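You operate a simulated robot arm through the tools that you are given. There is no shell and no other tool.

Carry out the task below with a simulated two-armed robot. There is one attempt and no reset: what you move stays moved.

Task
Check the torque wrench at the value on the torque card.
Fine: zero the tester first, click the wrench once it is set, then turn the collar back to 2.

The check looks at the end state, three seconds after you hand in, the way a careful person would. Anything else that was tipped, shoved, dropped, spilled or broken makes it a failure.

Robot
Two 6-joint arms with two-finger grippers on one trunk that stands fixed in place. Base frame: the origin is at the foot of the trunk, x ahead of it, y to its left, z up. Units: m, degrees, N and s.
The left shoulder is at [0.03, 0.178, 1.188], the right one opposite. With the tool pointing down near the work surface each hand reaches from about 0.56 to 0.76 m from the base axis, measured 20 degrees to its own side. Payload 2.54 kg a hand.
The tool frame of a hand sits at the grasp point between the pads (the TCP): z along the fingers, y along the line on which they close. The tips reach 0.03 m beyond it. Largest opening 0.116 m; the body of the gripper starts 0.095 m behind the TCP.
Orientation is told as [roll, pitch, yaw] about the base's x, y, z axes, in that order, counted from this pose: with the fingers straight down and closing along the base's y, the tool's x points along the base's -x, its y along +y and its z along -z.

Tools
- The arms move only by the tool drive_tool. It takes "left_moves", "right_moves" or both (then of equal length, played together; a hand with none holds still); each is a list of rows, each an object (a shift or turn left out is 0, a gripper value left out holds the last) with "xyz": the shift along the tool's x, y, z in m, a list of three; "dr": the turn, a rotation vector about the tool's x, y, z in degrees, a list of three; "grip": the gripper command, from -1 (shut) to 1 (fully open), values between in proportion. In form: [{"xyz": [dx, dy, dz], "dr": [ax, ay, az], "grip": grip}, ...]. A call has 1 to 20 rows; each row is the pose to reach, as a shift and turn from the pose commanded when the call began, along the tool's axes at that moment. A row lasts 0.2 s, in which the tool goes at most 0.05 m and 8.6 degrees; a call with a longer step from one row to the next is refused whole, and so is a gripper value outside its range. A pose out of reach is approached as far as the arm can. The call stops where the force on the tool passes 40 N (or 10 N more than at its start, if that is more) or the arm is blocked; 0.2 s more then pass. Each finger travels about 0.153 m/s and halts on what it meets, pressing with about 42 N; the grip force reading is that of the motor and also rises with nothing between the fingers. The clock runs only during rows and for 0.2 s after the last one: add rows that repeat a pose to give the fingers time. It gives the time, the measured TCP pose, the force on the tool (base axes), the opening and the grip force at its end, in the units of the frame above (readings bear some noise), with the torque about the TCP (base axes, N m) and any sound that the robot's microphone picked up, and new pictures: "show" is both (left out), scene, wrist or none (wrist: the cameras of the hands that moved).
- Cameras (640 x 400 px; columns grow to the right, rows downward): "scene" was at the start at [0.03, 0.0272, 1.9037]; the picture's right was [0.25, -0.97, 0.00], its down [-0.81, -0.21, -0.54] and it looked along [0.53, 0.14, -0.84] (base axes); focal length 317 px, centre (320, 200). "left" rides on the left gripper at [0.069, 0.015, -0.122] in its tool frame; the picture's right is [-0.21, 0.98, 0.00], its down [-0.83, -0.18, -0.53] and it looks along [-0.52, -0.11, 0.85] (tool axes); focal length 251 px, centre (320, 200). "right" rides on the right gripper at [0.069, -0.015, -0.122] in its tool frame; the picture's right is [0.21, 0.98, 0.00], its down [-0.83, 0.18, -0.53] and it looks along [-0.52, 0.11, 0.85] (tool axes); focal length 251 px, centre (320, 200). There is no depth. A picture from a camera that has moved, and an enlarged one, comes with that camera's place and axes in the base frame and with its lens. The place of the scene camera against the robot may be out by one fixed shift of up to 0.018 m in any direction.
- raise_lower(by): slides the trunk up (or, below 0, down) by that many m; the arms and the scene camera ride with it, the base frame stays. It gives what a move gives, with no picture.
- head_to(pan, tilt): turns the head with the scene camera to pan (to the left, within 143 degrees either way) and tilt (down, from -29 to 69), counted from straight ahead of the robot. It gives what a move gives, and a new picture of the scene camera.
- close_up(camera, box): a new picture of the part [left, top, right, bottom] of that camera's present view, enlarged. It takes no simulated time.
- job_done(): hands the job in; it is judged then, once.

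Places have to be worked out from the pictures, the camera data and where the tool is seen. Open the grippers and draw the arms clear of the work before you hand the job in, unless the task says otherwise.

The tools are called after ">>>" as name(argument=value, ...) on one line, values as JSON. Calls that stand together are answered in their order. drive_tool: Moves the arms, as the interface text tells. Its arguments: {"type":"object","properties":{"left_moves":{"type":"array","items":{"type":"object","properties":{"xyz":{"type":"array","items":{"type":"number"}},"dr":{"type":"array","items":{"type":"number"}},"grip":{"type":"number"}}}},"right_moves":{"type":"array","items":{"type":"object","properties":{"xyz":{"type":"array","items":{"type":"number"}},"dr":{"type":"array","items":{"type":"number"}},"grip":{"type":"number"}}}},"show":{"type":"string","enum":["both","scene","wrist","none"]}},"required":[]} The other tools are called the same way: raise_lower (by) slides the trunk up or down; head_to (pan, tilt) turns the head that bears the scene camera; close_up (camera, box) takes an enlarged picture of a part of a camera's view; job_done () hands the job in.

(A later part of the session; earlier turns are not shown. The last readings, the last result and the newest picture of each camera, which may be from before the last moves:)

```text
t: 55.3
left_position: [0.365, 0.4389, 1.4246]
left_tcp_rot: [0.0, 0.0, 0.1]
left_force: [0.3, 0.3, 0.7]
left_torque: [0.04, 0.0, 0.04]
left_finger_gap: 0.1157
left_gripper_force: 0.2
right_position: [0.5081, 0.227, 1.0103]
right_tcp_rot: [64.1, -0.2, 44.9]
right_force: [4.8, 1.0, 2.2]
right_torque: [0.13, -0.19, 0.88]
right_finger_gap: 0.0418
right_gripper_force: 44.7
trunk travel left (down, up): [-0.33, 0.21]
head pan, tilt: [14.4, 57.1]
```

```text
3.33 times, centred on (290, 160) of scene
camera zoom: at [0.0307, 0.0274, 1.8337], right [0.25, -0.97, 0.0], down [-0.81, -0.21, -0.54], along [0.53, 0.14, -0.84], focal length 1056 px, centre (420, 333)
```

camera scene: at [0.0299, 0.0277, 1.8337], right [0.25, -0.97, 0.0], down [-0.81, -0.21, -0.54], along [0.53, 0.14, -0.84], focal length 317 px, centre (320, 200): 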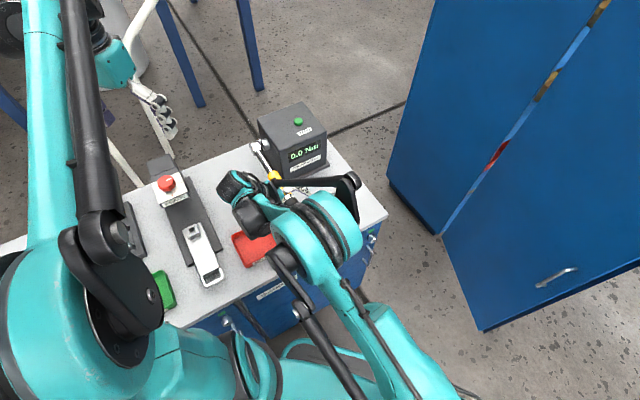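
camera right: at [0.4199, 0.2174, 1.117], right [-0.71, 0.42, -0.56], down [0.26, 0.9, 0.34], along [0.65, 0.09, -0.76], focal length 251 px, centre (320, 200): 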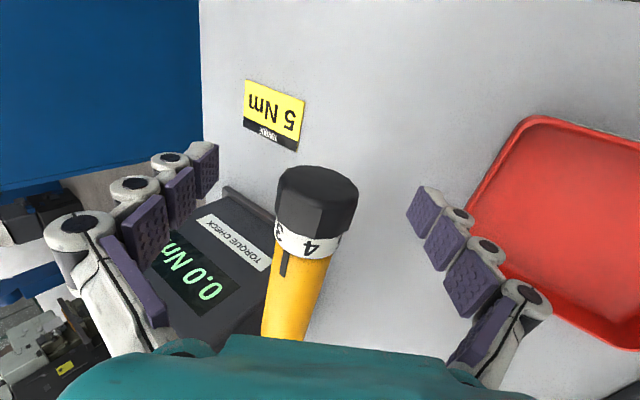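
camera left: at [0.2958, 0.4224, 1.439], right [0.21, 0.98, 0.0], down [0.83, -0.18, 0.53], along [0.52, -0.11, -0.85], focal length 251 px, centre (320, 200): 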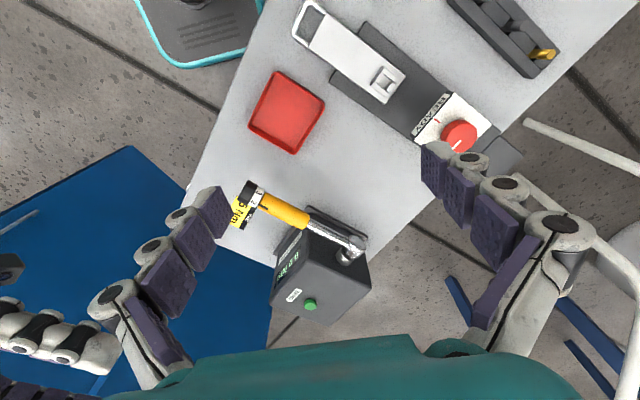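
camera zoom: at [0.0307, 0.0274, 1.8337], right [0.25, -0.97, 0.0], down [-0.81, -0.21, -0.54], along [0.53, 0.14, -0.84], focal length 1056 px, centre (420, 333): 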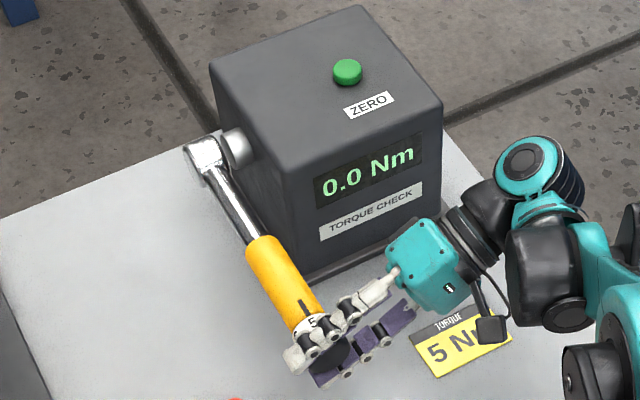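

5 now looks aligned with the index. I'll release, straighten and rise to read it squarely with the right camera.

>>> drive_tool(right_moves=[{"grip": 1}, {"grip": 1}, {"grip": 1}, {"dr": [8, 0, 0]}, {"dr": [16, 0, 0]}, {"dr": [24, 0, 0]}, {"dr": [32, 0, 0]}, {"dr": [40, 0, 0]}, {"dr": [48, 0, 0]}, {"dr": [56, 0, 0]}, {"dr": [64, 0, 0]}, {"dr": [64, 0, 0]}], show="wrist")

>>> close_up(camera="right", box=[240, 180, 400, 290])

>>> close_up(camera="left", box=[245, 160, 295, 197])

```text
t: 57.9
left_position: [0.3657, 0.4382, 1.4249]
left_tcp_rot: [0.0, 0.1, 0.0]
left_force: [0.5, 0.2, 0.6]
left_torque: [0.04, 0.0, 0.03]
left_finger_gap: 0.1161
left_gripper_force: 0.0
right_position: [0.5081, 0.2262, 1.0094]
right_tcp_rot: [0.0, -0.4, 44.9]
right_force: [0.8, -0.8, -0.2]
right_torque: [-0.01, -0.01, -0.01]
right_finger_gap: 0.1158
right_gripper_force: 0.0
trunk travel left (down, up): [-0.33, 0.21]
head pan, tilt: [14.4, 57.1]
camera right: at [0.4702, 0.1658, 1.1314], right [-0.84, 0.54, 0.0], down [0.45, 0.71, 0.54], along [0.29, 0.45, -0.84], focal length 251 px, centre (320, 200)
```

right: 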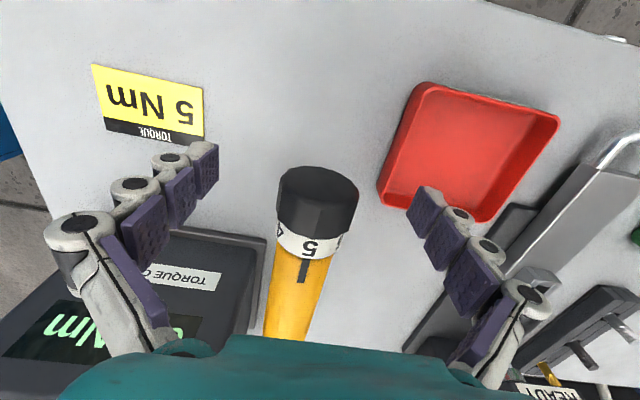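

```text
3.64 times, centred on (320, 235) of right
camera zoom: at [0.4702, 0.1658, 1.1314], right [-0.84, 0.54, 0.0], down [0.45, 0.71, 0.54], along [0.29, 0.45, -0.84], focal length 914 px, centre (320, 73)
```

zoom: 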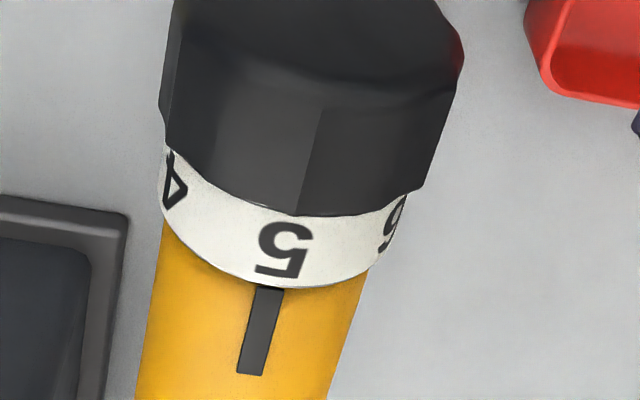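

```text
10.81 times, centred on (270, 178) of left
camera zoom: at [0.2959, 0.4527, 1.5479], right [0.21, 0.98, 0.0], down [0.83, -0.18, 0.53], along [0.52, -0.11, -0.85], focal length 2718 px, centre (860, 432)
```

zoom: 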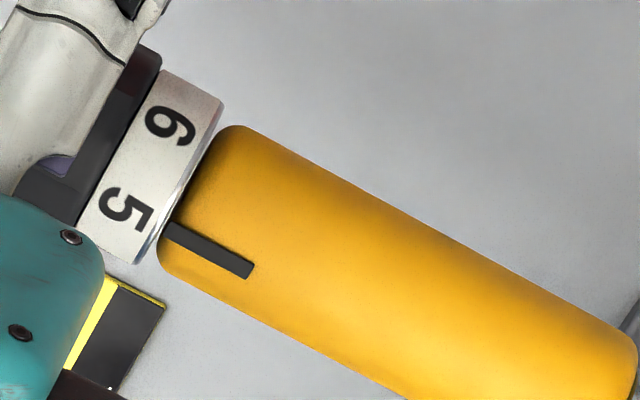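

5 is within about 3° of the index, so I'll regrip, nudge it 3° and check again.

>>> drive_tool(right_moves=[{"grip": -1}, {"grip": -1}, {"grip": -1}, {"grip": -1, "dr": [-1.5, 0, 0]}, {"grip": -1, "dr": [-3, 0, 0]}, {"grip": -1, "dr": [-3, 0, 0]}, {"grip": 1, "dr": [-3, 0, 0]}, {"grip": 1, "dr": [-3, 0, 0]}, {"grip": 1, "dr": [-3, 0, 0]}, {"grip": 1, "dr": [0, 0, 0]}, {"grip": 1, "dr": [0, 0, 0]}], show="none")

>>> close_up(camera="right", box=[240, 180, 400, 290])

```text
t: 60.3
left_position: [0.3644, 0.4387, 1.4254]
left_tcp_rot: [0.1, 0.0, 0.0]
left_force: [0.8, 0.3, 0.2]
left_torque: [0.0, 0.02, 0.0]
left_finger_gap: 0.116
left_gripper_force: 0.1
right_position: [0.5091, 0.2263, 1.0094]
right_tcp_rot: [-0.1, -0.3, 44.9]
right_force: [0.5, 0.1, -0.6]
right_torque: [0.06, 0.02, 0.0]
right_finger_gap: 0.116
right_gripper_force: 0.1
trunk travel left (down, up): [-0.33, 0.21]
head pan, tilt: [14.4, 57.1]
```

```text
3.64 times, centred on (320, 235) of right
camera zoom: at [0.4702, 0.1656, 1.1313], right [-0.84, 0.54, 0.0], down [0.45, 0.71, 0.54], along [0.29, 0.45, -0.84], focal length 914 px, centre (320, 73)
```

zoom: 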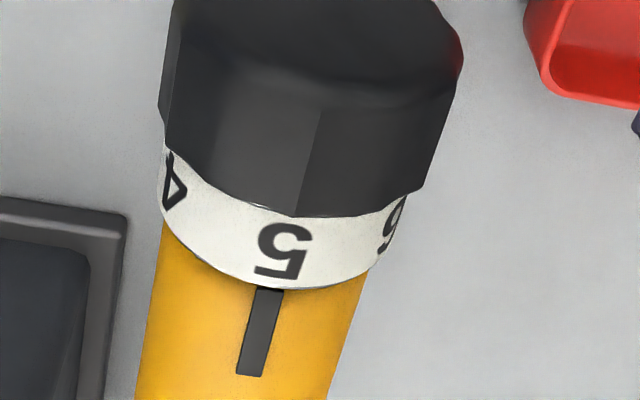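

The reading did not change, so the collar may have a detent or settled back on release. I'll repeat it in stages to see which.

>>> drive_tool(right_moves=[{"grip": -1}, {"grip": -1}, {"grip": -1}], show="none")

>>> close_up(camera="right", box=[240, 180, 400, 290])

>>> drive_tool(right_moves=[{"dr": [-2, 0, 0]}, {"dr": [-4, 0, 0]}, {"dr": [-4, 0, 0]}, {"dr": [-4, 0, 0]}], show="none")

>>> close_up(camera="right", box=[240, 180, 400, 290])

>>> close_up(camera="left", box=[245, 160, 295, 197])

```text
t: 61.1
left_position: [0.3656, 0.4378, 1.4243]
left_tcp_rot: [0.1, 0.1, 0.0]
left_force: [-0.6, -0.6, -0.3]
left_torque: [0.0, 0.0, -0.02]
left_finger_gap: 0.116
left_gripper_force: 0.1
right_position: [0.5074, 0.225, 1.0098]
right_tcp_rot: [-0.1, -0.4, 44.9]
right_force: [3.1, -1.8, 1.8]
right_torque: [0.16, -0.13, -0.04]
right_finger_gap: 0.0419
right_gripper_force: 44.8
trunk travel left (down, up): [-0.33, 0.21]
head pan, tilt: [14.4, 57.1]
```

```text
3.64 times, centred on (320, 235) of right
camera zoom: at [0.4705, 0.1653, 1.1314], right [-0.84, 0.54, 0.0], down [0.45, 0.71, 0.54], along [0.29, 0.45, -0.84], focal length 914 px, centre (320, 73)
```

zoom: 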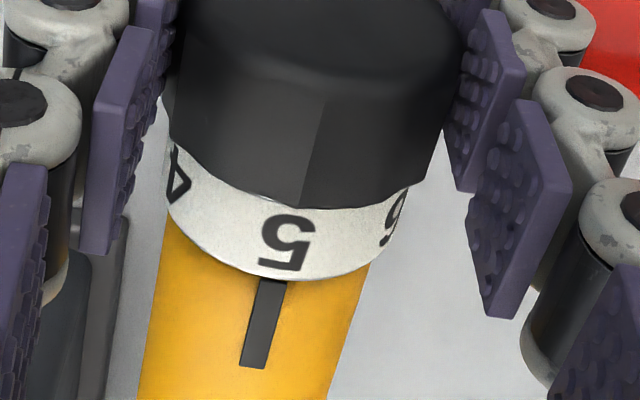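

```text
t: 62.1
left_position: [0.3657, 0.4387, 1.4253]
left_tcp_rot: [0.0, -0.1, -0.1]
left_force: [-0.1, -0.3, -0.5]
left_torque: [-0.01, -0.01, 0.0]
left_finger_gap: 0.1157
left_gripper_force: 0.1
right_position: [0.5097, 0.2254, 1.0085]
right_tcp_rot: [4.0, -0.3, 44.9]
right_force: [0.9, -6.6, -2.5]
right_torque: [-0.51, 0.51, 0.33]
right_finger_gap: 0.0418
right_gripper_force: 45.5
trunk travel left (down, up): [-0.33, 0.21]
head pan, tilt: [14.4, 57.1]
```

```text
3.64 times, centred on (320, 235) of right
camera zoom: at [0.4766, 0.1593, 1.1304], right [-0.84, 0.54, 0.07], down [0.48, 0.68, 0.55], along [0.25, 0.49, -0.83], focal length 914 px, centre (320, 73)
```

zoom: 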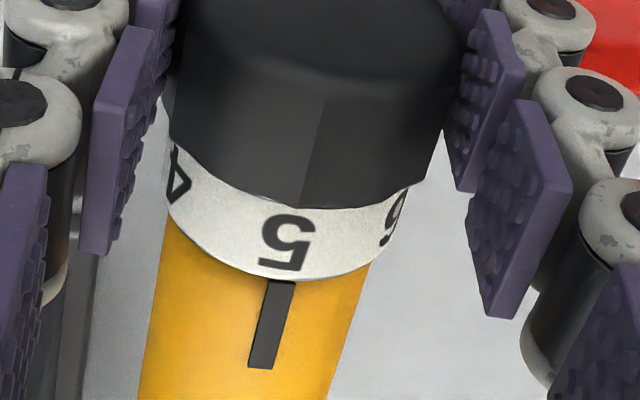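

```text
10.81 times, centred on (270, 178) of left
camera zoom: at [0.2958, 0.4523, 1.548], right [0.21, 0.98, 0.0], down [0.83, -0.18, 0.53], along [0.52, -0.11, -0.85], focal length 2718 px, centre (860, 432)
```

zoom: 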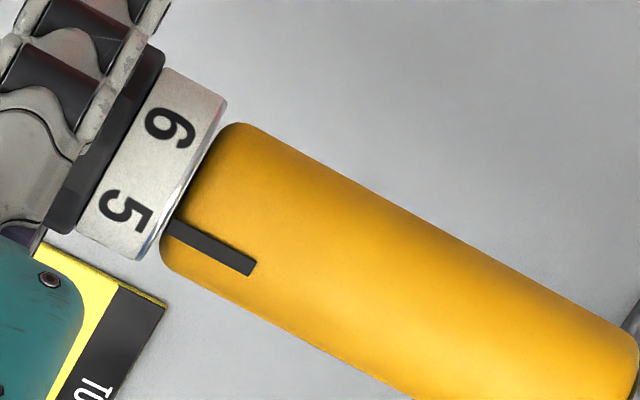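

While gripped the collar does follow the tool. I'll open now and see whether it holds or snaps to a detent.

>>> drive_tool(right_moves=[{"grip": 1}, {"grip": 1}, {"grip": 1}, {"dr": [2, 0, 0]}, {"dr": [4, 0, 0]}, {"dr": [4, 0, 0]}], show="none")

>>> close_up(camera="right", box=[240, 180, 400, 290])

>>> close_up(camera="left", box=[245, 160, 295, 197])

```text
t: 63.5
left_position: [0.3649, 0.439, 1.4255]
left_tcp_rot: [0.0, 0.0, 0.0]
left_force: [-0.5, -0.1, 0.0]
left_torque: [0.02, -0.01, 0.0]
left_finger_gap: 0.1157
left_gripper_force: 0.1
right_position: [0.5086, 0.2259, 1.0108]
right_tcp_rot: [-0.1, -0.3, 44.8]
right_force: [-0.2, 0.5, 0.1]
right_torque: [-0.01, 0.02, -0.01]
right_finger_gap: 0.116
right_gripper_force: 0.2
trunk travel left (down, up): [-0.33, 0.21]
head pan, tilt: [14.4, 57.1]
```

```text
3.64 times, centred on (320, 235) of right
camera zoom: at [0.4701, 0.1662, 1.1322], right [-0.84, 0.54, 0.0], down [0.45, 0.71, 0.54], along [0.29, 0.45, -0.84], focal length 914 px, centre (320, 73)
```

zoom: 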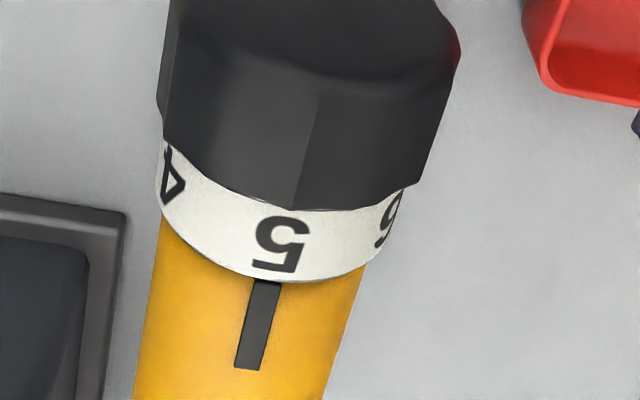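

```text
10.81 times, centred on (270, 178) of left
camera zoom: at [0.2955, 0.4531, 1.5479], right [0.21, 0.98, 0.0], down [0.83, -0.18, 0.53], along [0.52, -0.11, -0.85], focal length 2718 px, centre (860, 432)
```

zoom: 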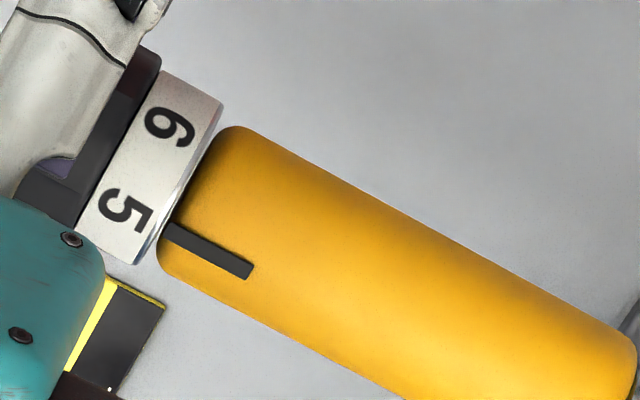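

It returned to the same place, so 5 sits in a detent; the small apparent offset is parallax from the ring being larger than the handle. The wrench is set at 5. Next I'll lift, close the fingers and bring them just above the yellow grip at f ≈ 0.574, about 0.225 m from the drive.

>>> drive_tool(right_moves=[{"xyz": [0, 0, -0.04]}, {"xyz": [0, 0, -0.08]}, {"xyz": [0, 0, -0.11]}, {"xyz": [-0.0275, 0, -0.11], "grip": -1}, {"xyz": [-0.055, 0, -0.11], "grip": -1}, {"xyz": [-0.055, 0, -0.11], "grip": -1}, {"xyz": [-0.055, 0, -0.08], "grip": -1}, {"xyz": [-0.055, 0, -0.055], "grip": -1}, {"xyz": [-0.055, 0, -0.055], "grip": -1}])

>>> close_up(camera="right", box=[240, 90, 400, 200])

>>> close_up(camera="left", box=[220, 140, 360, 240])

```text
t: 65.5
left_position: [0.3656, 0.4395, 1.4252]
left_tcp_rot: [0.0, 0.1, 0.1]
left_force: [-0.4, -0.2, -0.1]
left_torque: [-0.04, -0.02, 0.03]
left_finger_gap: 0.1162
left_gripper_force: 0.0
right_position: [0.5462, 0.2647, 1.0648]
right_tcp_rot: [0.0, -0.3, 44.9]
right_force: [-0.9, -0.1, 0.8]
right_torque: [0.03, 0.0, 0.0]
right_finger_gap: 0.0
right_gripper_force: 28.0
trunk travel left (down, up): [-0.33, 0.21]
head pan, tilt: [14.4, 57.1]
camera scene: at [0.0297, 0.0272, 1.8338], right [0.25, -0.97, 0.0], down [-0.81, -0.21, -0.54], along [0.53, 0.14, -0.84], focal length 317 px, centre (320, 200)
camera right: at [0.5085, 0.2046, 1.1871], right [-0.84, 0.54, 0.0], down [0.45, 0.71, 0.54], along [0.29, 0.45, -0.84], focal length 251 px, centre (320, 200)
```

scene: 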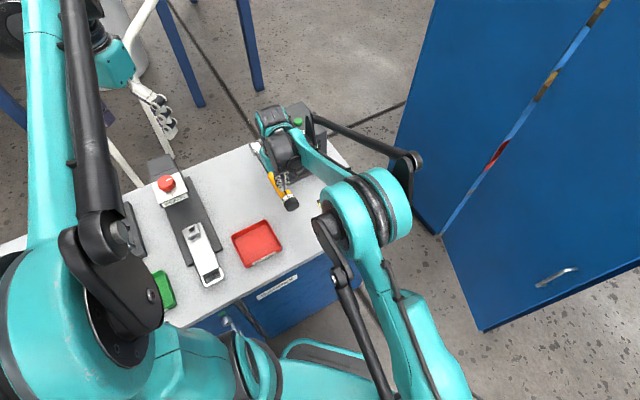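
right: 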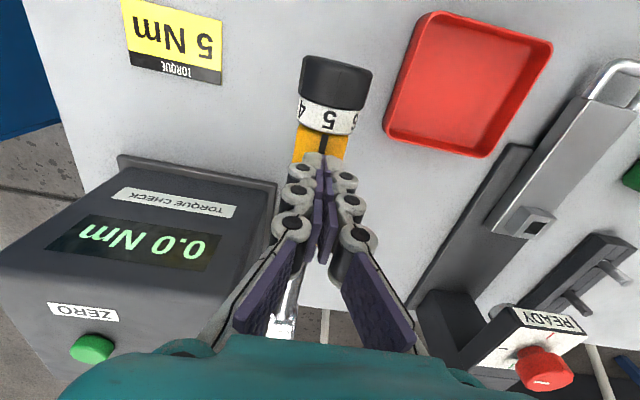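

```text
3.64 times, centred on (320, 145) of right
camera zoom: at [0.5085, 0.2046, 1.1871], right [-0.84, 0.54, 0.0], down [0.45, 0.71, 0.54], along [0.29, 0.45, -0.84], focal length 914 px, centre (320, 400)
```

zoom: 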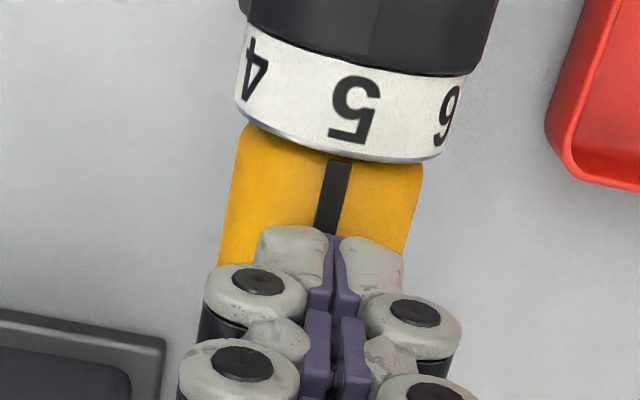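

```text
4.00 times, centred on (290, 190) of left
camera zoom: at [0.295, 0.4531, 1.548], right [0.21, 0.98, 0.0], down [0.83, -0.18, 0.53], along [0.52, -0.11, -0.85], focal length 1006 px, centre (440, 240)
```

zoom: 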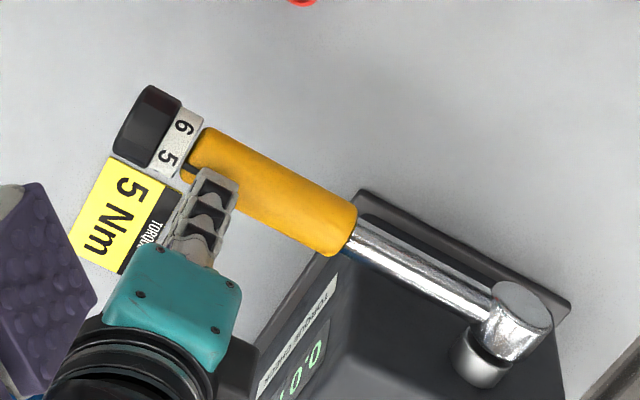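

From this view 5 lines up exactly with the index and the display reads 0.0. The fingertips are just above the grip, so I'll press down slowly.

>>> drive_tool(right_moves=[{"xyz": [0, 0, 0.003]}, {"xyz": [0, 0, 0.006]}, {"xyz": [0, 0, 0.008]}, {"xyz": [0, 0, 0.01]}, {"xyz": [0, 0, 0.01]}], show="none")

```text
t: 66.7
left_position: [0.3648, 0.438, 1.425]
left_tcp_rot: [0.0, 0.0, -0.1]
left_force: [1.1, 0.2, -0.2]
left_torque: [0.0, 0.0, 0.0]
left_finger_gap: 0.1159
left_gripper_force: 0.1
right_position: [0.5451, 0.2655, 1.0557]
right_tcp_rot: [0.0, -0.3, 44.9]
right_force: [0.4, -0.1, 1.9]
right_torque: [0.01, -0.03, 0.03]
right_finger_gap: 0.0
right_gripper_force: 28.3
trunk travel left (down, up): [-0.33, 0.21]
head pan, tilt: [14.4, 57.1]
```

Contact at z ≈ 1.056 with 1.9 N. I'll keep pressing 1 mm per step and listen for the click.

>>> drive_tool(right_moves=[{"xyz": [0, 0, 0.001]}, {"xyz": [0, 0, 0.002]}, {"xyz": [0, 0, 0.003]}, {"xyz": [0, 0, 0.003]}], show="none")

```text
t: 67.7
left_position: [0.3651, 0.4398, 1.4244]
left_tcp_rot: [0.0, 0.0, 0.0]
left_force: [0.6, -0.3, -0.2]
left_torque: [0.02, -0.02, -0.01]
left_finger_gap: 0.1158
left_gripper_force: 0.0
right_position: [0.5458, 0.2638, 1.0528]
right_tcp_rot: [0.0, -0.5, 45.0]
right_force: [-0.1, 1.3, 4.4]
right_torque: [0.03, -0.02, 0.04]
right_finger_gap: 0.0
right_gripper_force: 28.6
trunk travel left (down, up): [-0.33, 0.21]
head pan, tilt: [14.4, 57.1]
```

The force is rising gently, about 1 N per mm. I'll continue in 1 mm steps.

>>> drive_tool(right_moves=[{"xyz": [0, 0, 0.001]}, {"xyz": [0, 0, 0.002]}, {"xyz": [0, 0, 0.003]}, {"xyz": [0, 0, 0.004]}, {"xyz": [0, 0, 0.005]}, {"xyz": [0, 0, 0.006]}, {"xyz": [0, 0, 0.006]}], show="wrist")

```text
t: 69.3
left_position: [0.365, 0.4377, 1.4252]
left_tcp_rot: [0.0, 0.0, 0.0]
left_force: [0.9, -1.0, 0.1]
left_torque: [-0.03, 0.03, 0.01]
left_finger_gap: 0.1159
left_gripper_force: 0.1
right_position: [0.5452, 0.2639, 1.0455]
right_tcp_rot: [-0.1, -0.5, 44.9]
right_force: [0.6, 0.3, 9.3]
right_torque: [0.07, -0.11, 0.09]
right_finger_gap: 0.0001
right_gripper_force: 29.1
trunk travel left (down, up): [-0.33, 0.21]
head pan, tilt: [14.4, 57.1]
camera right: at [0.5084, 0.2045, 1.1678], right [-0.84, 0.54, 0.0], down [0.45, 0.71, 0.54], along [0.29, 0.45, -0.84], focal length 251 px, centre (320, 200)
```

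right: 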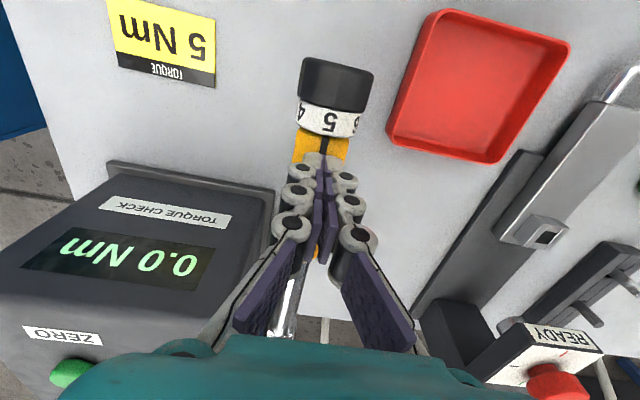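

9.3 N, no click yet, and the display stays at 0.0. I'll keep pressing steadily.

>>> drive_tool(right_moves=[{"xyz": [0, 0, 0.001]}, {"xyz": [0, 0, 0.002]}, {"xyz": [0, 0, 0.003]}, {"xyz": [0, 0, 0.004]}, {"xyz": [0, 0, 0.005]}, {"xyz": [0, 0, 0.006]}, {"xyz": [0, 0, 0.007]}, {"xyz": [0, 0, 0.008]}, {"xyz": [0, 0, 0.008]}], show="none")

```text
t: 71.3
left_position: [0.3644, 0.438, 1.4261]
left_tcp_rot: [0.1, 0.0, 0.1]
left_force: [-0.5, -0.6, -0.9]
left_torque: [0.01, 0.0, 0.02]
left_finger_gap: 0.1159
left_gripper_force: 0.1
right_position: [0.5465, 0.2655, 1.0397]
right_tcp_rot: [0.0, -0.4, 44.9]
right_force: [-0.6, -3.1, 15.7]
right_torque: [0.0, -0.15, 0.06]
right_finger_gap: 0.0002
right_gripper_force: 29.0
trunk travel left (down, up): [-0.33, 0.21]
head pan, tilt: [14.4, 57.1]
```

15.7 N, which is about 3.5 Nm. I'll use shorter calls from here, so I can stop right at the click.

>>> drive_tool(right_moves=[{"xyz": [0, 0, 0.001]}, {"xyz": [0, 0, 0.002]}, {"xyz": [0, 0, 0.003]}, {"xyz": [0, 0, 0.004]}], show="none")

```text
t: 72.3
left_position: [0.3635, 0.4382, 1.4257]
left_tcp_rot: [0.2, 0.1, 0.0]
left_force: [0.2, 0.4, 0.9]
left_torque: [0.01, 0.02, 0.02]
left_finger_gap: 0.1161
left_gripper_force: 0.0
right_position: [0.5466, 0.263, 1.036]
right_tcp_rot: [0.0, -0.4, 45.0]
right_force: [4.5, -4.0, 20.3]
right_torque: [0.06, -0.38, 0.21]
right_finger_gap: 0.006
right_gripper_force: 28.0
trunk travel left (down, up): [-0.33, 0.21]
head pan, tilt: [14.4, 57.1]
```

20.3 N, just short of 5 Nm. Two more single-millimetre steps.

>>> drive_tool(right_moves=[{"xyz": [0, 0, 0.001]}, {"xyz": [0, 0, 0.002]}], show="none")

```text
t: 72.9
left_position: [0.3631, 0.4386, 1.4264]
left_tcp_rot: [0.1, 0.0, 0.1]
left_force: [-0.2, 0.2, 0.3]
left_torque: [0.02, 0.02, -0.01]
left_finger_gap: 0.1163
left_gripper_force: 0.0
right_position: [0.5464, 0.2642, 1.033]
right_tcp_rot: [0.0, -0.5, 44.9]
right_force: [5.1, -3.2, 21.4]
right_torque: [0.11, -0.34, 0.14]
right_finger_gap: 0.0001
right_gripper_force: 28.8
trunk travel left (down, up): [-0.33, 0.21]
head pan, tilt: [14.4, 57.1]
```

Still no click at 21.4 N, so I'll go two more steps.

>>> drive_tool(right_moves=[{"xyz": [0, 0, 0.001]}, {"xyz": [0, 0, 0.002]}], show="wrist")

```text
t: 73.5
left_position: [0.364, 0.4383, 1.4263]
left_tcp_rot: [-0.1, 0.0, 0.0]
left_force: [-0.1, 0.5, 0.4]
left_torque: [0.03, 0.01, 0.0]
left_finger_gap: 0.1158
left_gripper_force: 0.2
right_position: [0.5468, 0.265, 1.0316]
right_tcp_rot: [0.0, -0.4, 44.9]
right_force: [5.6, -1.5, 22.8]
right_torque: [0.16, -0.42, 0.07]
right_finger_gap: 0.0
right_gripper_force: 28.8
trunk travel left (down, up): [-0.33, 0.21]
head pan, tilt: [14.4, 57.1]
camera right: at [0.5082, 0.2042, 1.1529], right [-0.84, 0.54, 0.0], down [0.45, 0.71, 0.54], along [0.29, 0.45, -0.84], focal length 251 px, centre (320, 200)
```

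right: 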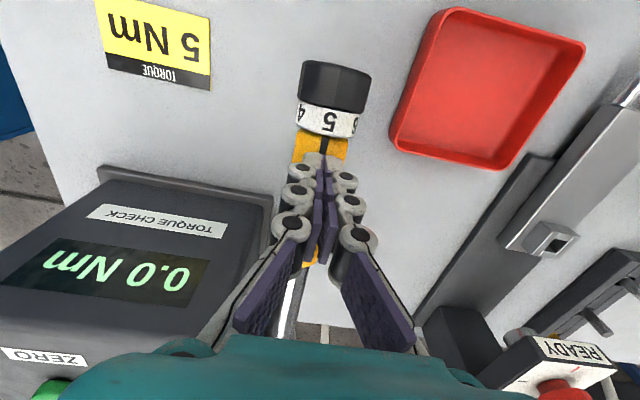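

22.8 N and the display is still 0.0, with everything stable. I'll continue in small steps.

>>> drive_tool(right_moves=[{"xyz": [0, 0, 0.001]}, {"xyz": [0, 0, 0.002]}], show="none")

```text
t: 74.1
left_position: [0.3636, 0.4395, 1.4256]
left_tcp_rot: [0.0, 0.0, 0.0]
left_force: [0.3, -0.5, 0.1]
left_torque: [0.0, 0.0, -0.01]
left_finger_gap: 0.1159
left_gripper_force: 0.1
right_position: [0.5464, 0.2641, 1.0296]
right_tcp_rot: [0.1, -0.4, 44.9]
right_force: [2.5, -2.2, 17.5]
right_torque: [0.1, -0.29, 0.06]
right_finger_gap: 0.0002
right_gripper_force: 29.0
trunk travel left (down, up): [-0.33, 0.21]
head pan, tilt: [14.4, 57.1]
```

The force dropped to 17.5 N, which may be the break-over. I'll check the display and the wrench.

>>> close_up(camera="right", box=[0, 180, 240, 360])

>>> close_up(camera="right", box=[240, 40, 400, 290])

>>> close_up(camera="left", box=[220, 140, 360, 240])

```text
2.22 times, centred on (120, 270) of right
camera zoom: at [0.5082, 0.2042, 1.1507], right [-0.84, 0.54, 0.0], down [0.45, 0.71, 0.54], along [0.29, 0.45, -0.84], focal length 559 px, centre (764, 44)
```

zoom: 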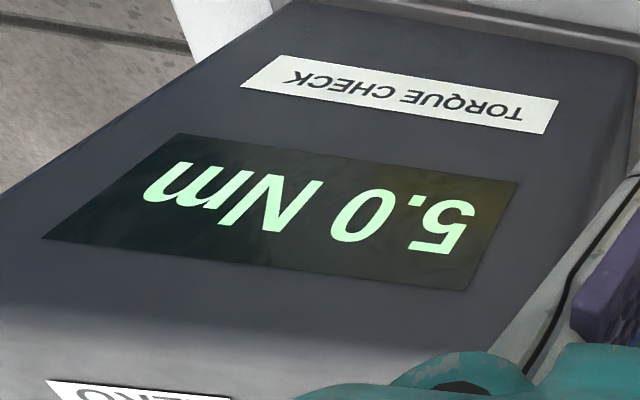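

```text
1.60 times, centred on (320, 165) of right
camera zoom: at [0.5082, 0.2042, 1.1507], right [-0.84, 0.54, 0.0], down [0.45, 0.71, 0.54], along [0.29, 0.45, -0.84], focal length 402 px, centre (320, 256)
```

zoom: 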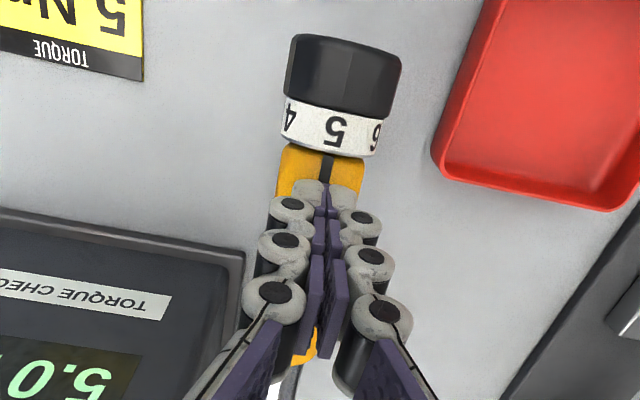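

```text
4.00 times, centred on (290, 190) of left
camera zoom: at [0.294, 0.4522, 1.5485], right [0.21, 0.98, 0.0], down [0.83, -0.18, 0.53], along [0.52, -0.11, -0.85], focal length 1006 px, centre (440, 240)
```

zoom: 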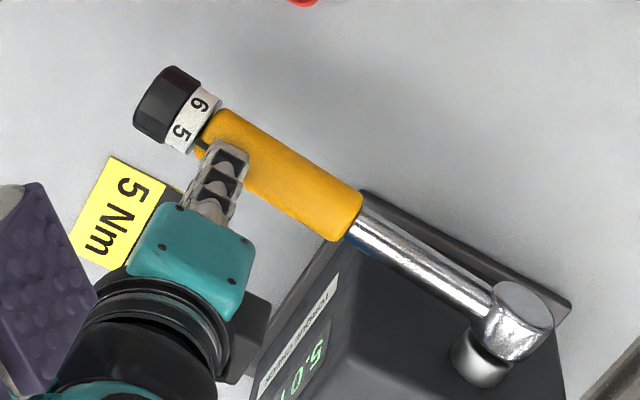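

The tester captured 5.0 Nm and the wrench has clicked. I'll release the load gradually, straight up.

>>> drive_tool(right_moves=[{"xyz": [0, 0, -0.004]}, {"xyz": [0, 0, -0.009]}, {"xyz": [0, 0, -0.014]}, {"xyz": [0, 0, -0.019]}, {"xyz": [0, 0, -0.024]}, {"xyz": [0, 0, -0.032]}, {"xyz": [0, 0, -0.06]}, {"xyz": [0, 0, -0.09]}, {"xyz": [0, 0, -0.09], "grip": 1}, {"xyz": [0.028, 0, -0.09], "grip": 1}, {"xyz": [0.055, 0, -0.09], "grip": 1}, {"xyz": [0.055, 0, -0.09], "grip": 1}])

>>> close_up(camera="right", box=[240, 80, 400, 190])

>>> close_up(camera="left", box=[220, 140, 360, 240])

```text
t: 76.7
left_position: [0.3669, 0.4402, 1.425]
left_tcp_rot: [0.0, 0.0, 0.0]
left_force: [0.8, -0.2, 0.3]
left_torque: [0.03, 0.05, 0.0]
left_finger_gap: 0.1162
left_gripper_force: 0.2
right_position: [0.5075, 0.2248, 1.1193]
right_tcp_rot: [0.1, -0.3, 44.9]
right_force: [0.4, 0.4, -0.1]
right_torque: [-0.01, -0.01, 0.0]
right_finger_gap: 0.116
right_gripper_force: 0.0
trunk travel left (down, up): [-0.33, 0.21]
head pan, tilt: [14.4, 57.1]
camera scene: at [0.0308, 0.0281, 1.8337], right [0.25, -0.97, 0.0], down [-0.81, -0.21, -0.54], along [0.53, 0.14, -0.84], focal length 317 px, centre (320, 200)
camera right: at [0.4705, 0.1648, 1.2407], right [-0.84, 0.54, 0.0], down [0.45, 0.71, 0.54], along [0.29, 0.45, -0.84], focal length 251 px, centre (320, 200)
```

scene: 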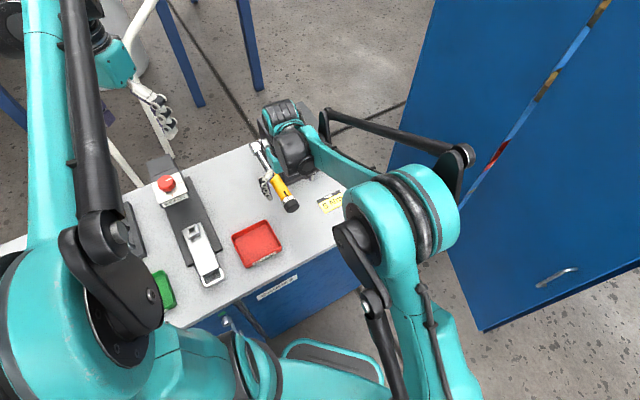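
right: 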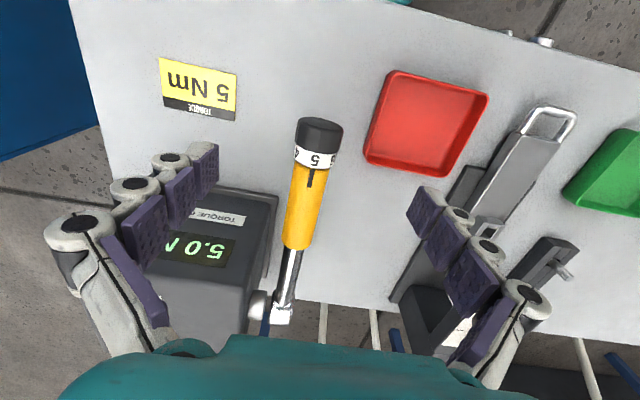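

```text
3.64 times, centred on (320, 135) of right
camera zoom: at [0.4705, 0.1648, 1.2407], right [-0.84, 0.54, 0.0], down [0.45, 0.71, 0.54], along [0.29, 0.45, -0.84], focal length 914 px, centre (320, 436)
```

zoom: 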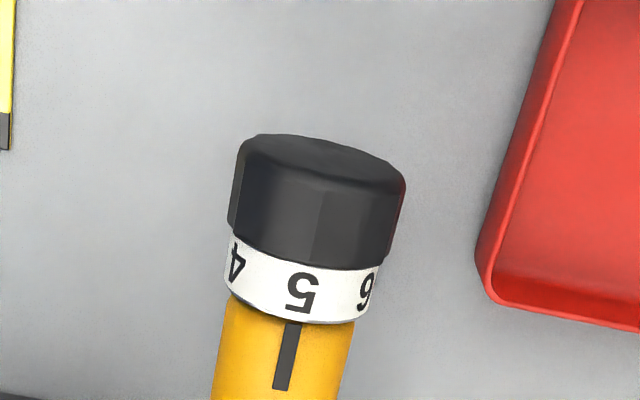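

```text
4.00 times, centred on (290, 190) of left
camera zoom: at [0.296, 0.4539, 1.5475], right [0.21, 0.98, 0.0], down [0.83, -0.18, 0.53], along [0.52, -0.11, -0.85], focal length 1006 px, centre (440, 240)
```

zoom: 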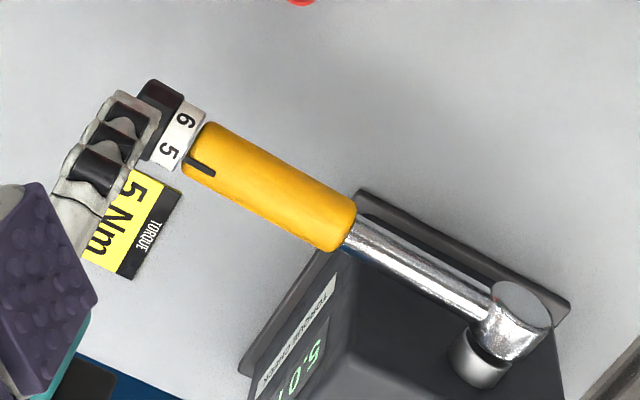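

The wrench sprang back level, 5 is exactly on the index and the display holds 5.0. I'll come back down around the cap and swing open to the right lean, ready to turn it back.

>>> drive_tool(right_moves=[{"xyz": [-0.0026, 0, 0.03]}, {"xyz": [-0.0026, 0, 0.06]}, {"xyz": [-0.0026, 0, 0.09]}, {"xyz": [-0.0026, 0, 0.1098]}, {"xyz": [-0.0026, 0, 0.1098], "dr": [-8, 0, 0]}, {"xyz": [-0.0026, 0, 0.1098], "dr": [-16, 0, 0]}, {"xyz": [-0.0026, 0, 0.1098], "dr": [-24, 0, 0]}, {"xyz": [-0.0026, 0, 0.1098], "dr": [-32, 0, 0]}, {"xyz": [-0.0026, 0, 0.1098], "dr": [-40, 0, 0]}, {"xyz": [-0.0026, 0, 0.1098], "dr": [-48, 0, 0]}, {"xyz": [-0.0026, 0, 0.1098], "dr": [-56, 0, 0]}, {"xyz": [-0.0026, 0, 0.1098], "dr": [-62, 0, 0]}, {"xyz": [-0.0026, 0, 0.1098], "dr": [-62, 0, 0]}], show="wrist")

```text
t: 79.5
left_position: [0.3645, 0.4388, 1.4249]
left_tcp_rot: [0.0, 0.0, 0.0]
left_force: [0.2, 0.1, 0.1]
left_torque: [-0.01, -0.03, -0.01]
left_finger_gap: 0.1162
left_gripper_force: 0.0
right_position: [0.5097, 0.2289, 1.0086]
right_tcp_rot: [62.0, -0.5, 45.0]
right_force: [0.5, -0.9, -0.1]
right_torque: [0.0, -0.01, 0.0]
right_finger_gap: 0.1163
right_gripper_force: 0.1
trunk travel left (down, up): [-0.33, 0.21]
head pan, tilt: [14.4, 57.1]
camera right: at [0.5423, 0.0982, 1.0514], right [-0.48, 0.17, 0.86], down [0.86, 0.31, 0.42], along [-0.2, 0.94, -0.29], focal length 251 px, centre (320, 200)
```

right: 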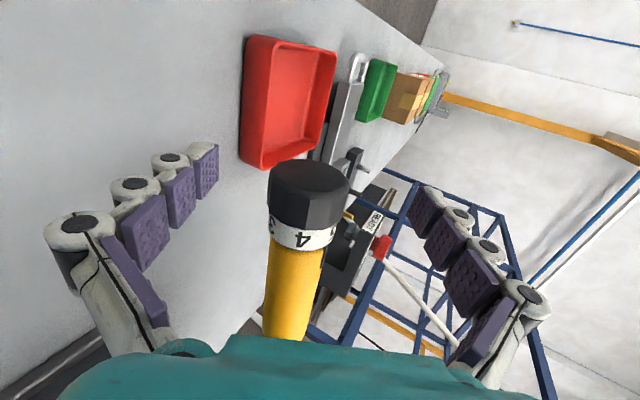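

The cap looks about 4 mm lower in the grip frame than before, so the wrench came to rest about 1° lower after the click. I'll shift the TCP down 4.5 mm to re-centre, then close and check the forces.

>>> drive_tool(right_moves=[{"xyz": [0, -0.002, 0.001]}, {"xyz": [0, -0.004, 0.0021]}, {"xyz": [0, -0.004, 0.0021]}, {"xyz": [0, -0.004, 0.0021]}], show="wrist")

>>> close_up(camera="scene", box=[240, 100, 340, 220])

```text
t: 80.5
left_position: [0.3643, 0.4398, 1.4246]
left_tcp_rot: [0.0, 0.0, 0.0]
left_force: [0.2, -0.1, 0.1]
left_torque: [0.0, -0.04, 0.0]
left_finger_gap: 0.116
left_gripper_force: 0.1
right_position: [0.5096, 0.2297, 1.0035]
right_tcp_rot: [62.2, -0.3, 44.9]
right_force: [0.4, -0.4, -0.3]
right_torque: [0.0, -0.02, 0.0]
right_finger_gap: 0.1161
right_gripper_force: 0.1
trunk travel left (down, up): [-0.33, 0.21]
head pan, tilt: [14.4, 57.1]
camera right: at [0.5429, 0.0978, 1.0473], right [-0.48, 0.17, 0.86], down [0.86, 0.31, 0.42], along [-0.2, 0.94, -0.29], focal length 251 px, centre (320, 200)
```

right: 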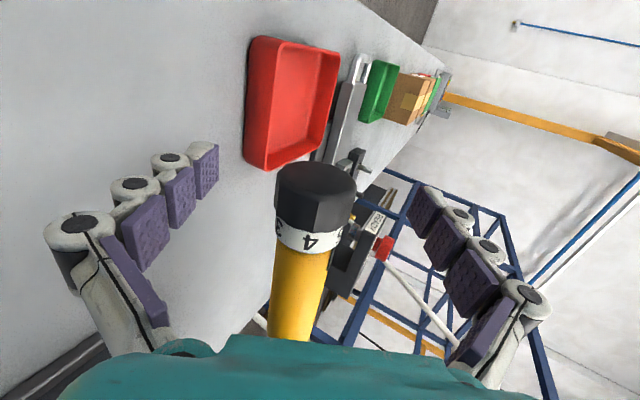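

```text
3.33 times, centred on (290, 160) of scene
camera zoom: at [0.03, 0.0273, 1.8337], right [0.25, -0.97, 0.0], down [-0.81, -0.21, -0.54], along [0.53, 0.14, -0.84], focal length 1056 px, centre (420, 333)
```

zoom: 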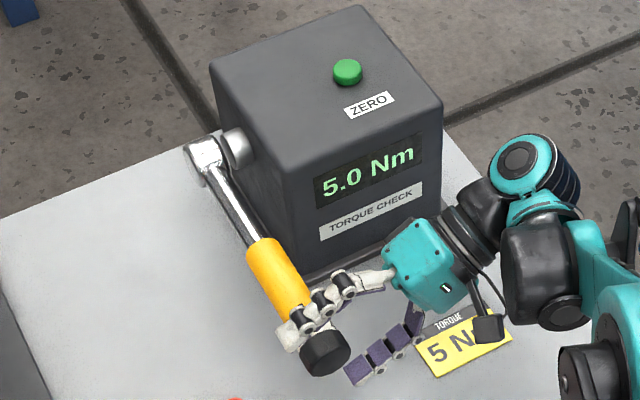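

The cap is centred between the fingers again and the display still reads 5.0. I'll close and read the forces.

>>> drive_tool(right_moves=[{"grip": -1}, {"grip": -1}, {"grip": -1}, {"grip": -1}], show="none")

```text
t: 81.5
left_position: [0.3654, 0.4376, 1.4258]
left_tcp_rot: [0.0, 0.1, 0.0]
left_force: [0.7, -1.4, -0.1]
left_torque: [-0.01, 0.0, 0.01]
left_finger_gap: 0.1162
left_gripper_force: 0.1
right_position: [0.5105, 0.2281, 1.005]
right_tcp_rot: [62.1, -0.4, 45.0]
right_force: [5.9, -3.2, 5.0]
right_torque: [0.38, -0.47, 0.77]
right_finger_gap: 0.0422
right_gripper_force: 45.0
trunk travel left (down, up): [-0.33, 0.21]
head pan, tilt: [14.4, 57.1]
```

Acceptable; a 1.5 mm shift along the tool will relax it. I'll turn back counter-clockwise 40° and check.

>>> drive_tool(right_moves=[{"xyz": [0, 0.0002, -0.0015]}, {"xyz": [0, 0.0002, -0.0015], "dr": [4, 0, 0]}, {"xyz": [0, 0.0002, -0.0015], "dr": [8, 0, 0]}, {"xyz": [0, 0.0002, -0.0015], "dr": [12, 0, 0]}, {"xyz": [0, 0.0002, -0.0015], "dr": [16, 0, 0]}, {"xyz": [0, 0.0002, -0.0015], "dr": [20, 0, 0]}, {"xyz": [0, 0.0002, -0.0015], "dr": [20, 0, 0]}], show="none")

```text
t: 83.1
left_position: [0.364, 0.4382, 1.4251]
left_tcp_rot: [0.0, 0.0, -0.1]
left_force: [0.0, 0.7, 1.2]
left_torque: [0.02, -0.01, -0.01]
left_finger_gap: 0.1164
left_gripper_force: 0.0
right_position: [0.5103, 0.2274, 1.0044]
right_tcp_rot: [42.0, -0.4, 45.0]
right_force: [2.4, 3.9, 6.8]
right_torque: [0.76, -0.77, 0.1]
right_finger_gap: 0.0419
right_gripper_force: 44.7
trunk travel left (down, up): [-0.33, 0.21]
head pan, tilt: [14.4, 57.1]
```

There is a slight downward push of 6.8 N. I'll raise the centre about 1.3 mm and continue turning back.

>>> drive_tool(right_moves=[{"xyz": [0, 0.001, -0.0008]}, {"xyz": [0, 0.001, -0.0008], "dr": [4, 0, 0]}, {"xyz": [0, 0.001, -0.0008], "dr": [8, 0, 0]}, {"xyz": [0, 0.001, -0.0008], "dr": [12, 0, 0]}, {"xyz": [0, 0.001, -0.0008], "dr": [16, 0, 0]}, {"xyz": [0, 0.001, -0.0008], "dr": [20, 0, 0]}, {"xyz": [0, 0.001, -0.0008], "dr": [24, 0, 0]}, {"xyz": [0, 0.001, -0.0008], "dr": [24, 0, 0]}], show="none")

>>> close_up(camera="left", box=[245, 160, 295, 197])

```text
t: 84.9
left_position: [0.3649, 0.4393, 1.4258]
left_tcp_rot: [-0.1, 0.0, 0.0]
left_force: [-0.8, -0.5, 0.9]
left_torque: [-0.02, 0.0, 0.04]
left_finger_gap: 0.1161
left_gripper_force: 0.1
right_position: [0.5101, 0.2286, 1.0066]
right_tcp_rot: [18.0, -0.3, 44.9]
right_force: [2.9, -0.6, 2.2]
right_torque: [0.1, -0.1, 0.2]
right_finger_gap: 0.0419
right_gripper_force: 45.1
trunk travel left (down, up): [-0.33, 0.21]
head pan, tilt: [14.4, 57.1]
```

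```text
10.81 times, centred on (270, 178) of left
camera zoom: at [0.2955, 0.4529, 1.5479], right [0.21, 0.98, 0.0], down [0.83, -0.18, 0.53], along [0.52, -0.11, -0.85], focal length 2718 px, centre (860, 432)
```

zoom: 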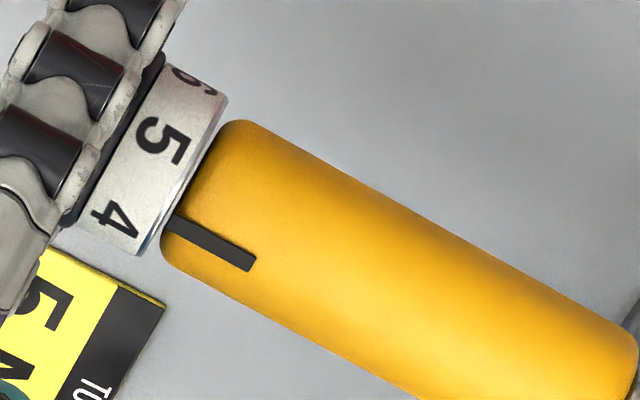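

Going well: 4 is near the index with tiny forces. I'll continue back through vertical to the left lean.

>>> drive_tool(right_moves=[{"dr": [4, 0, 0]}, {"dr": [8, 0, 0]}, {"dr": [12, 0, 0]}, {"dr": [16, 0, 0]}, {"dr": [20, 0, 0]}, {"dr": [24, 0, 0]}, {"dr": [28, 0, 0]}, {"dr": [28, 0, 0]}], show="none")

```text
t: 86.7
left_position: [0.3644, 0.4386, 1.4235]
left_tcp_rot: [0.1, 0.0, 0.0]
left_force: [0.3, -0.5, 0.2]
left_torque: [0.02, -0.02, 0.03]
left_finger_gap: 0.1161
left_gripper_force: 0.1
right_position: [0.5111, 0.2269, 1.0049]
right_tcp_rot: [-10.1, -0.3, 44.9]
right_force: [2.8, -3.2, 0.3]
right_torque: [-0.29, 0.32, -0.67]
right_finger_gap: 0.0416
right_gripper_force: 45.7
trunk travel left (down, up): [-0.33, 0.21]
head pan, tilt: [14.4, 57.1]
```

Forces are still low. I'll continue to 38° left lean with a 0.8 mm correction.

>>> drive_tool(right_moves=[{"xyz": [0, -0.0008, 0], "dr": [4, 0, 0]}, {"xyz": [0, -0.0008, 0], "dr": [8, 0, 0]}, {"xyz": [0, -0.0008, 0], "dr": [12, 0, 0]}, {"xyz": [0, -0.0008, 0], "dr": [16, 0, 0]}, {"xyz": [0, -0.0008, 0], "dr": [20, 0, 0]}, {"xyz": [0, -0.0008, 0], "dr": [24, 0, 0]}, {"xyz": [0, -0.0008, 0], "dr": [28, 0, 0]}, {"xyz": [0, -0.0008, 0], "dr": [28, 0, 0]}], show="none")

>>> close_up(camera="right", box=[240, 180, 400, 290])

```text
t: 88.5
left_position: [0.3656, 0.4396, 1.4244]
left_tcp_rot: [0.0, 0.0, -0.1]
left_force: [-0.8, 0.0, 0.3]
left_torque: [0.03, 0.0, 0.03]
left_finger_gap: 0.1156
left_gripper_force: 0.1
right_position: [0.5102, 0.2272, 1.0062]
right_tcp_rot: [-38.0, -0.3, 45.0]
right_force: [-4.2, 0.3, 0.4]
right_torque: [-0.15, 0.18, -1.05]
right_finger_gap: 0.0421
right_gripper_force: 45.2
trunk travel left (down, up): [-0.33, 0.21]
head pan, tilt: [14.4, 57.1]
```

```text
3.64 times, centred on (320, 235) of right
camera zoom: at [0.4177, 0.2222, 1.1112], right [-0.69, 0.4, -0.6], down [0.25, 0.92, 0.31], along [0.68, 0.07, -0.73], focal length 914 px, centre (320, 73)
```

zoom: 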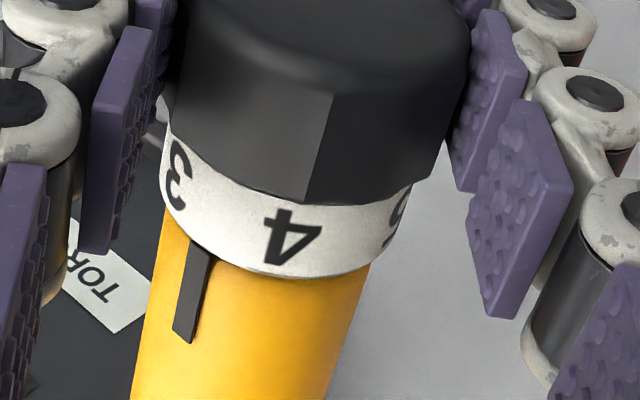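

The index is now between 4 and 3, at about 3.3. I'll open and swing back round to the right lean for the last stroke.

>>> drive_tool(right_moves=[{"grip": 1}, {"grip": 1}, {"grip": 1}, {"dr": [-8, 0, 0]}, {"dr": [-16, 0, 0]}, {"dr": [-24, 0, 0]}, {"dr": [-32, 0, 0]}, {"dr": [-40, 0, 0]}, {"dr": [-48, 0, 0]}, {"dr": [-56, 0, 0]}, {"dr": [-64, 0, 0]}, {"dr": [-72, 0, 0]}, {"dr": [-80, 0, 0]}, {"dr": [-88, 0, 0]}, {"dr": [-93, 0, 0]}, {"dr": [-93, 0, 0]}, {"dr": [-93, 0, 0]}], show="wrist")

>>> close_up(camera="left", box=[245, 160, 295, 197])

>>> close_up(camera="scene", box=[240, 100, 340, 220])

```text
t: 92.1
left_position: [0.3655, 0.4388, 1.4251]
left_tcp_rot: [0.1, 0.0, 0.0]
left_force: [0.5, -0.1, -0.3]
left_torque: [0.01, 0.02, 0.0]
left_finger_gap: 0.116
left_gripper_force: 0.1
right_position: [0.5111, 0.2256, 1.0049]
right_tcp_rot: [55.1, -0.3, 44.9]
right_force: [-0.1, -0.3, -0.5]
right_torque: [-0.02, 0.02, 0.02]
right_finger_gap: 0.1159
right_gripper_force: 0.0
trunk travel left (down, up): [-0.33, 0.21]
head pan, tilt: [14.4, 57.1]
camera right: at [0.5394, 0.1006, 1.0624], right [-0.55, 0.24, 0.8], down [0.82, 0.34, 0.46], along [-0.17, 0.91, -0.39], focal length 251 px, centre (320, 200)
```

right: 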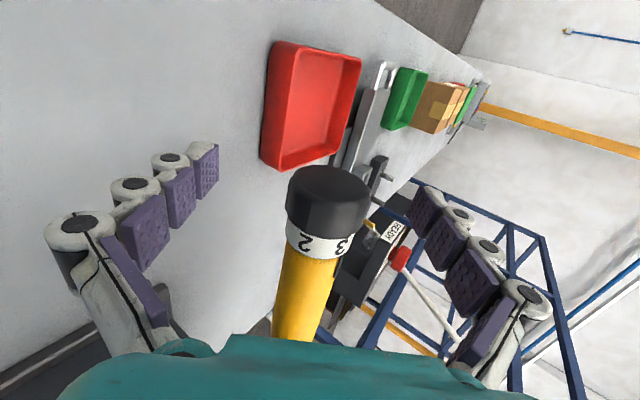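

```text
10.81 times, centred on (270, 178) of left
camera zoom: at [0.2956, 0.4531, 1.5478], right [0.21, 0.98, 0.0], down [0.83, -0.18, 0.53], along [0.52, -0.11, -0.85], focal length 2718 px, centre (860, 432)
```

zoom: 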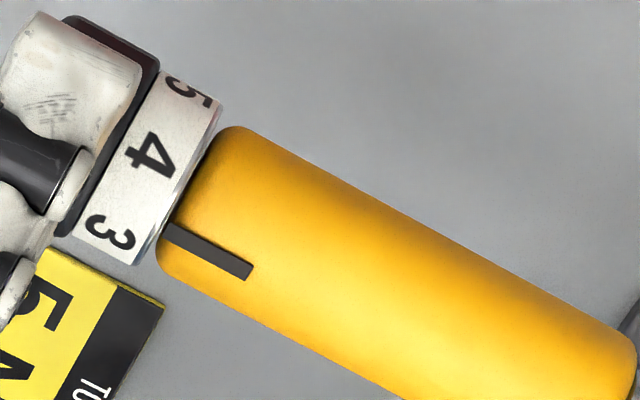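

```text
3.33 times, centred on (290, 160) of scene
camera zoom: at [0.0303, 0.0272, 1.8337], right [0.25, -0.97, 0.0], down [-0.81, -0.21, -0.54], along [0.53, 0.14, -0.84], focal length 1056 px, centre (420, 333)
```

zoom: 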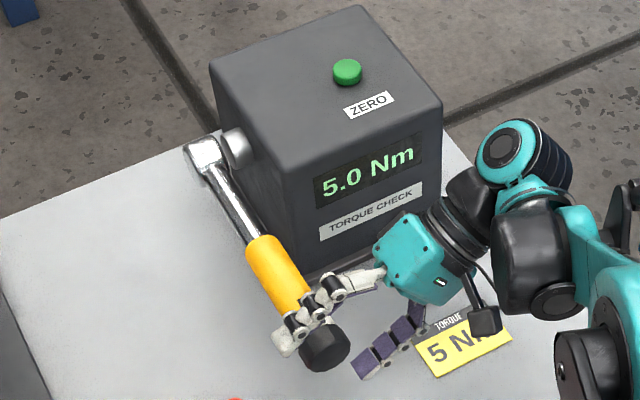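

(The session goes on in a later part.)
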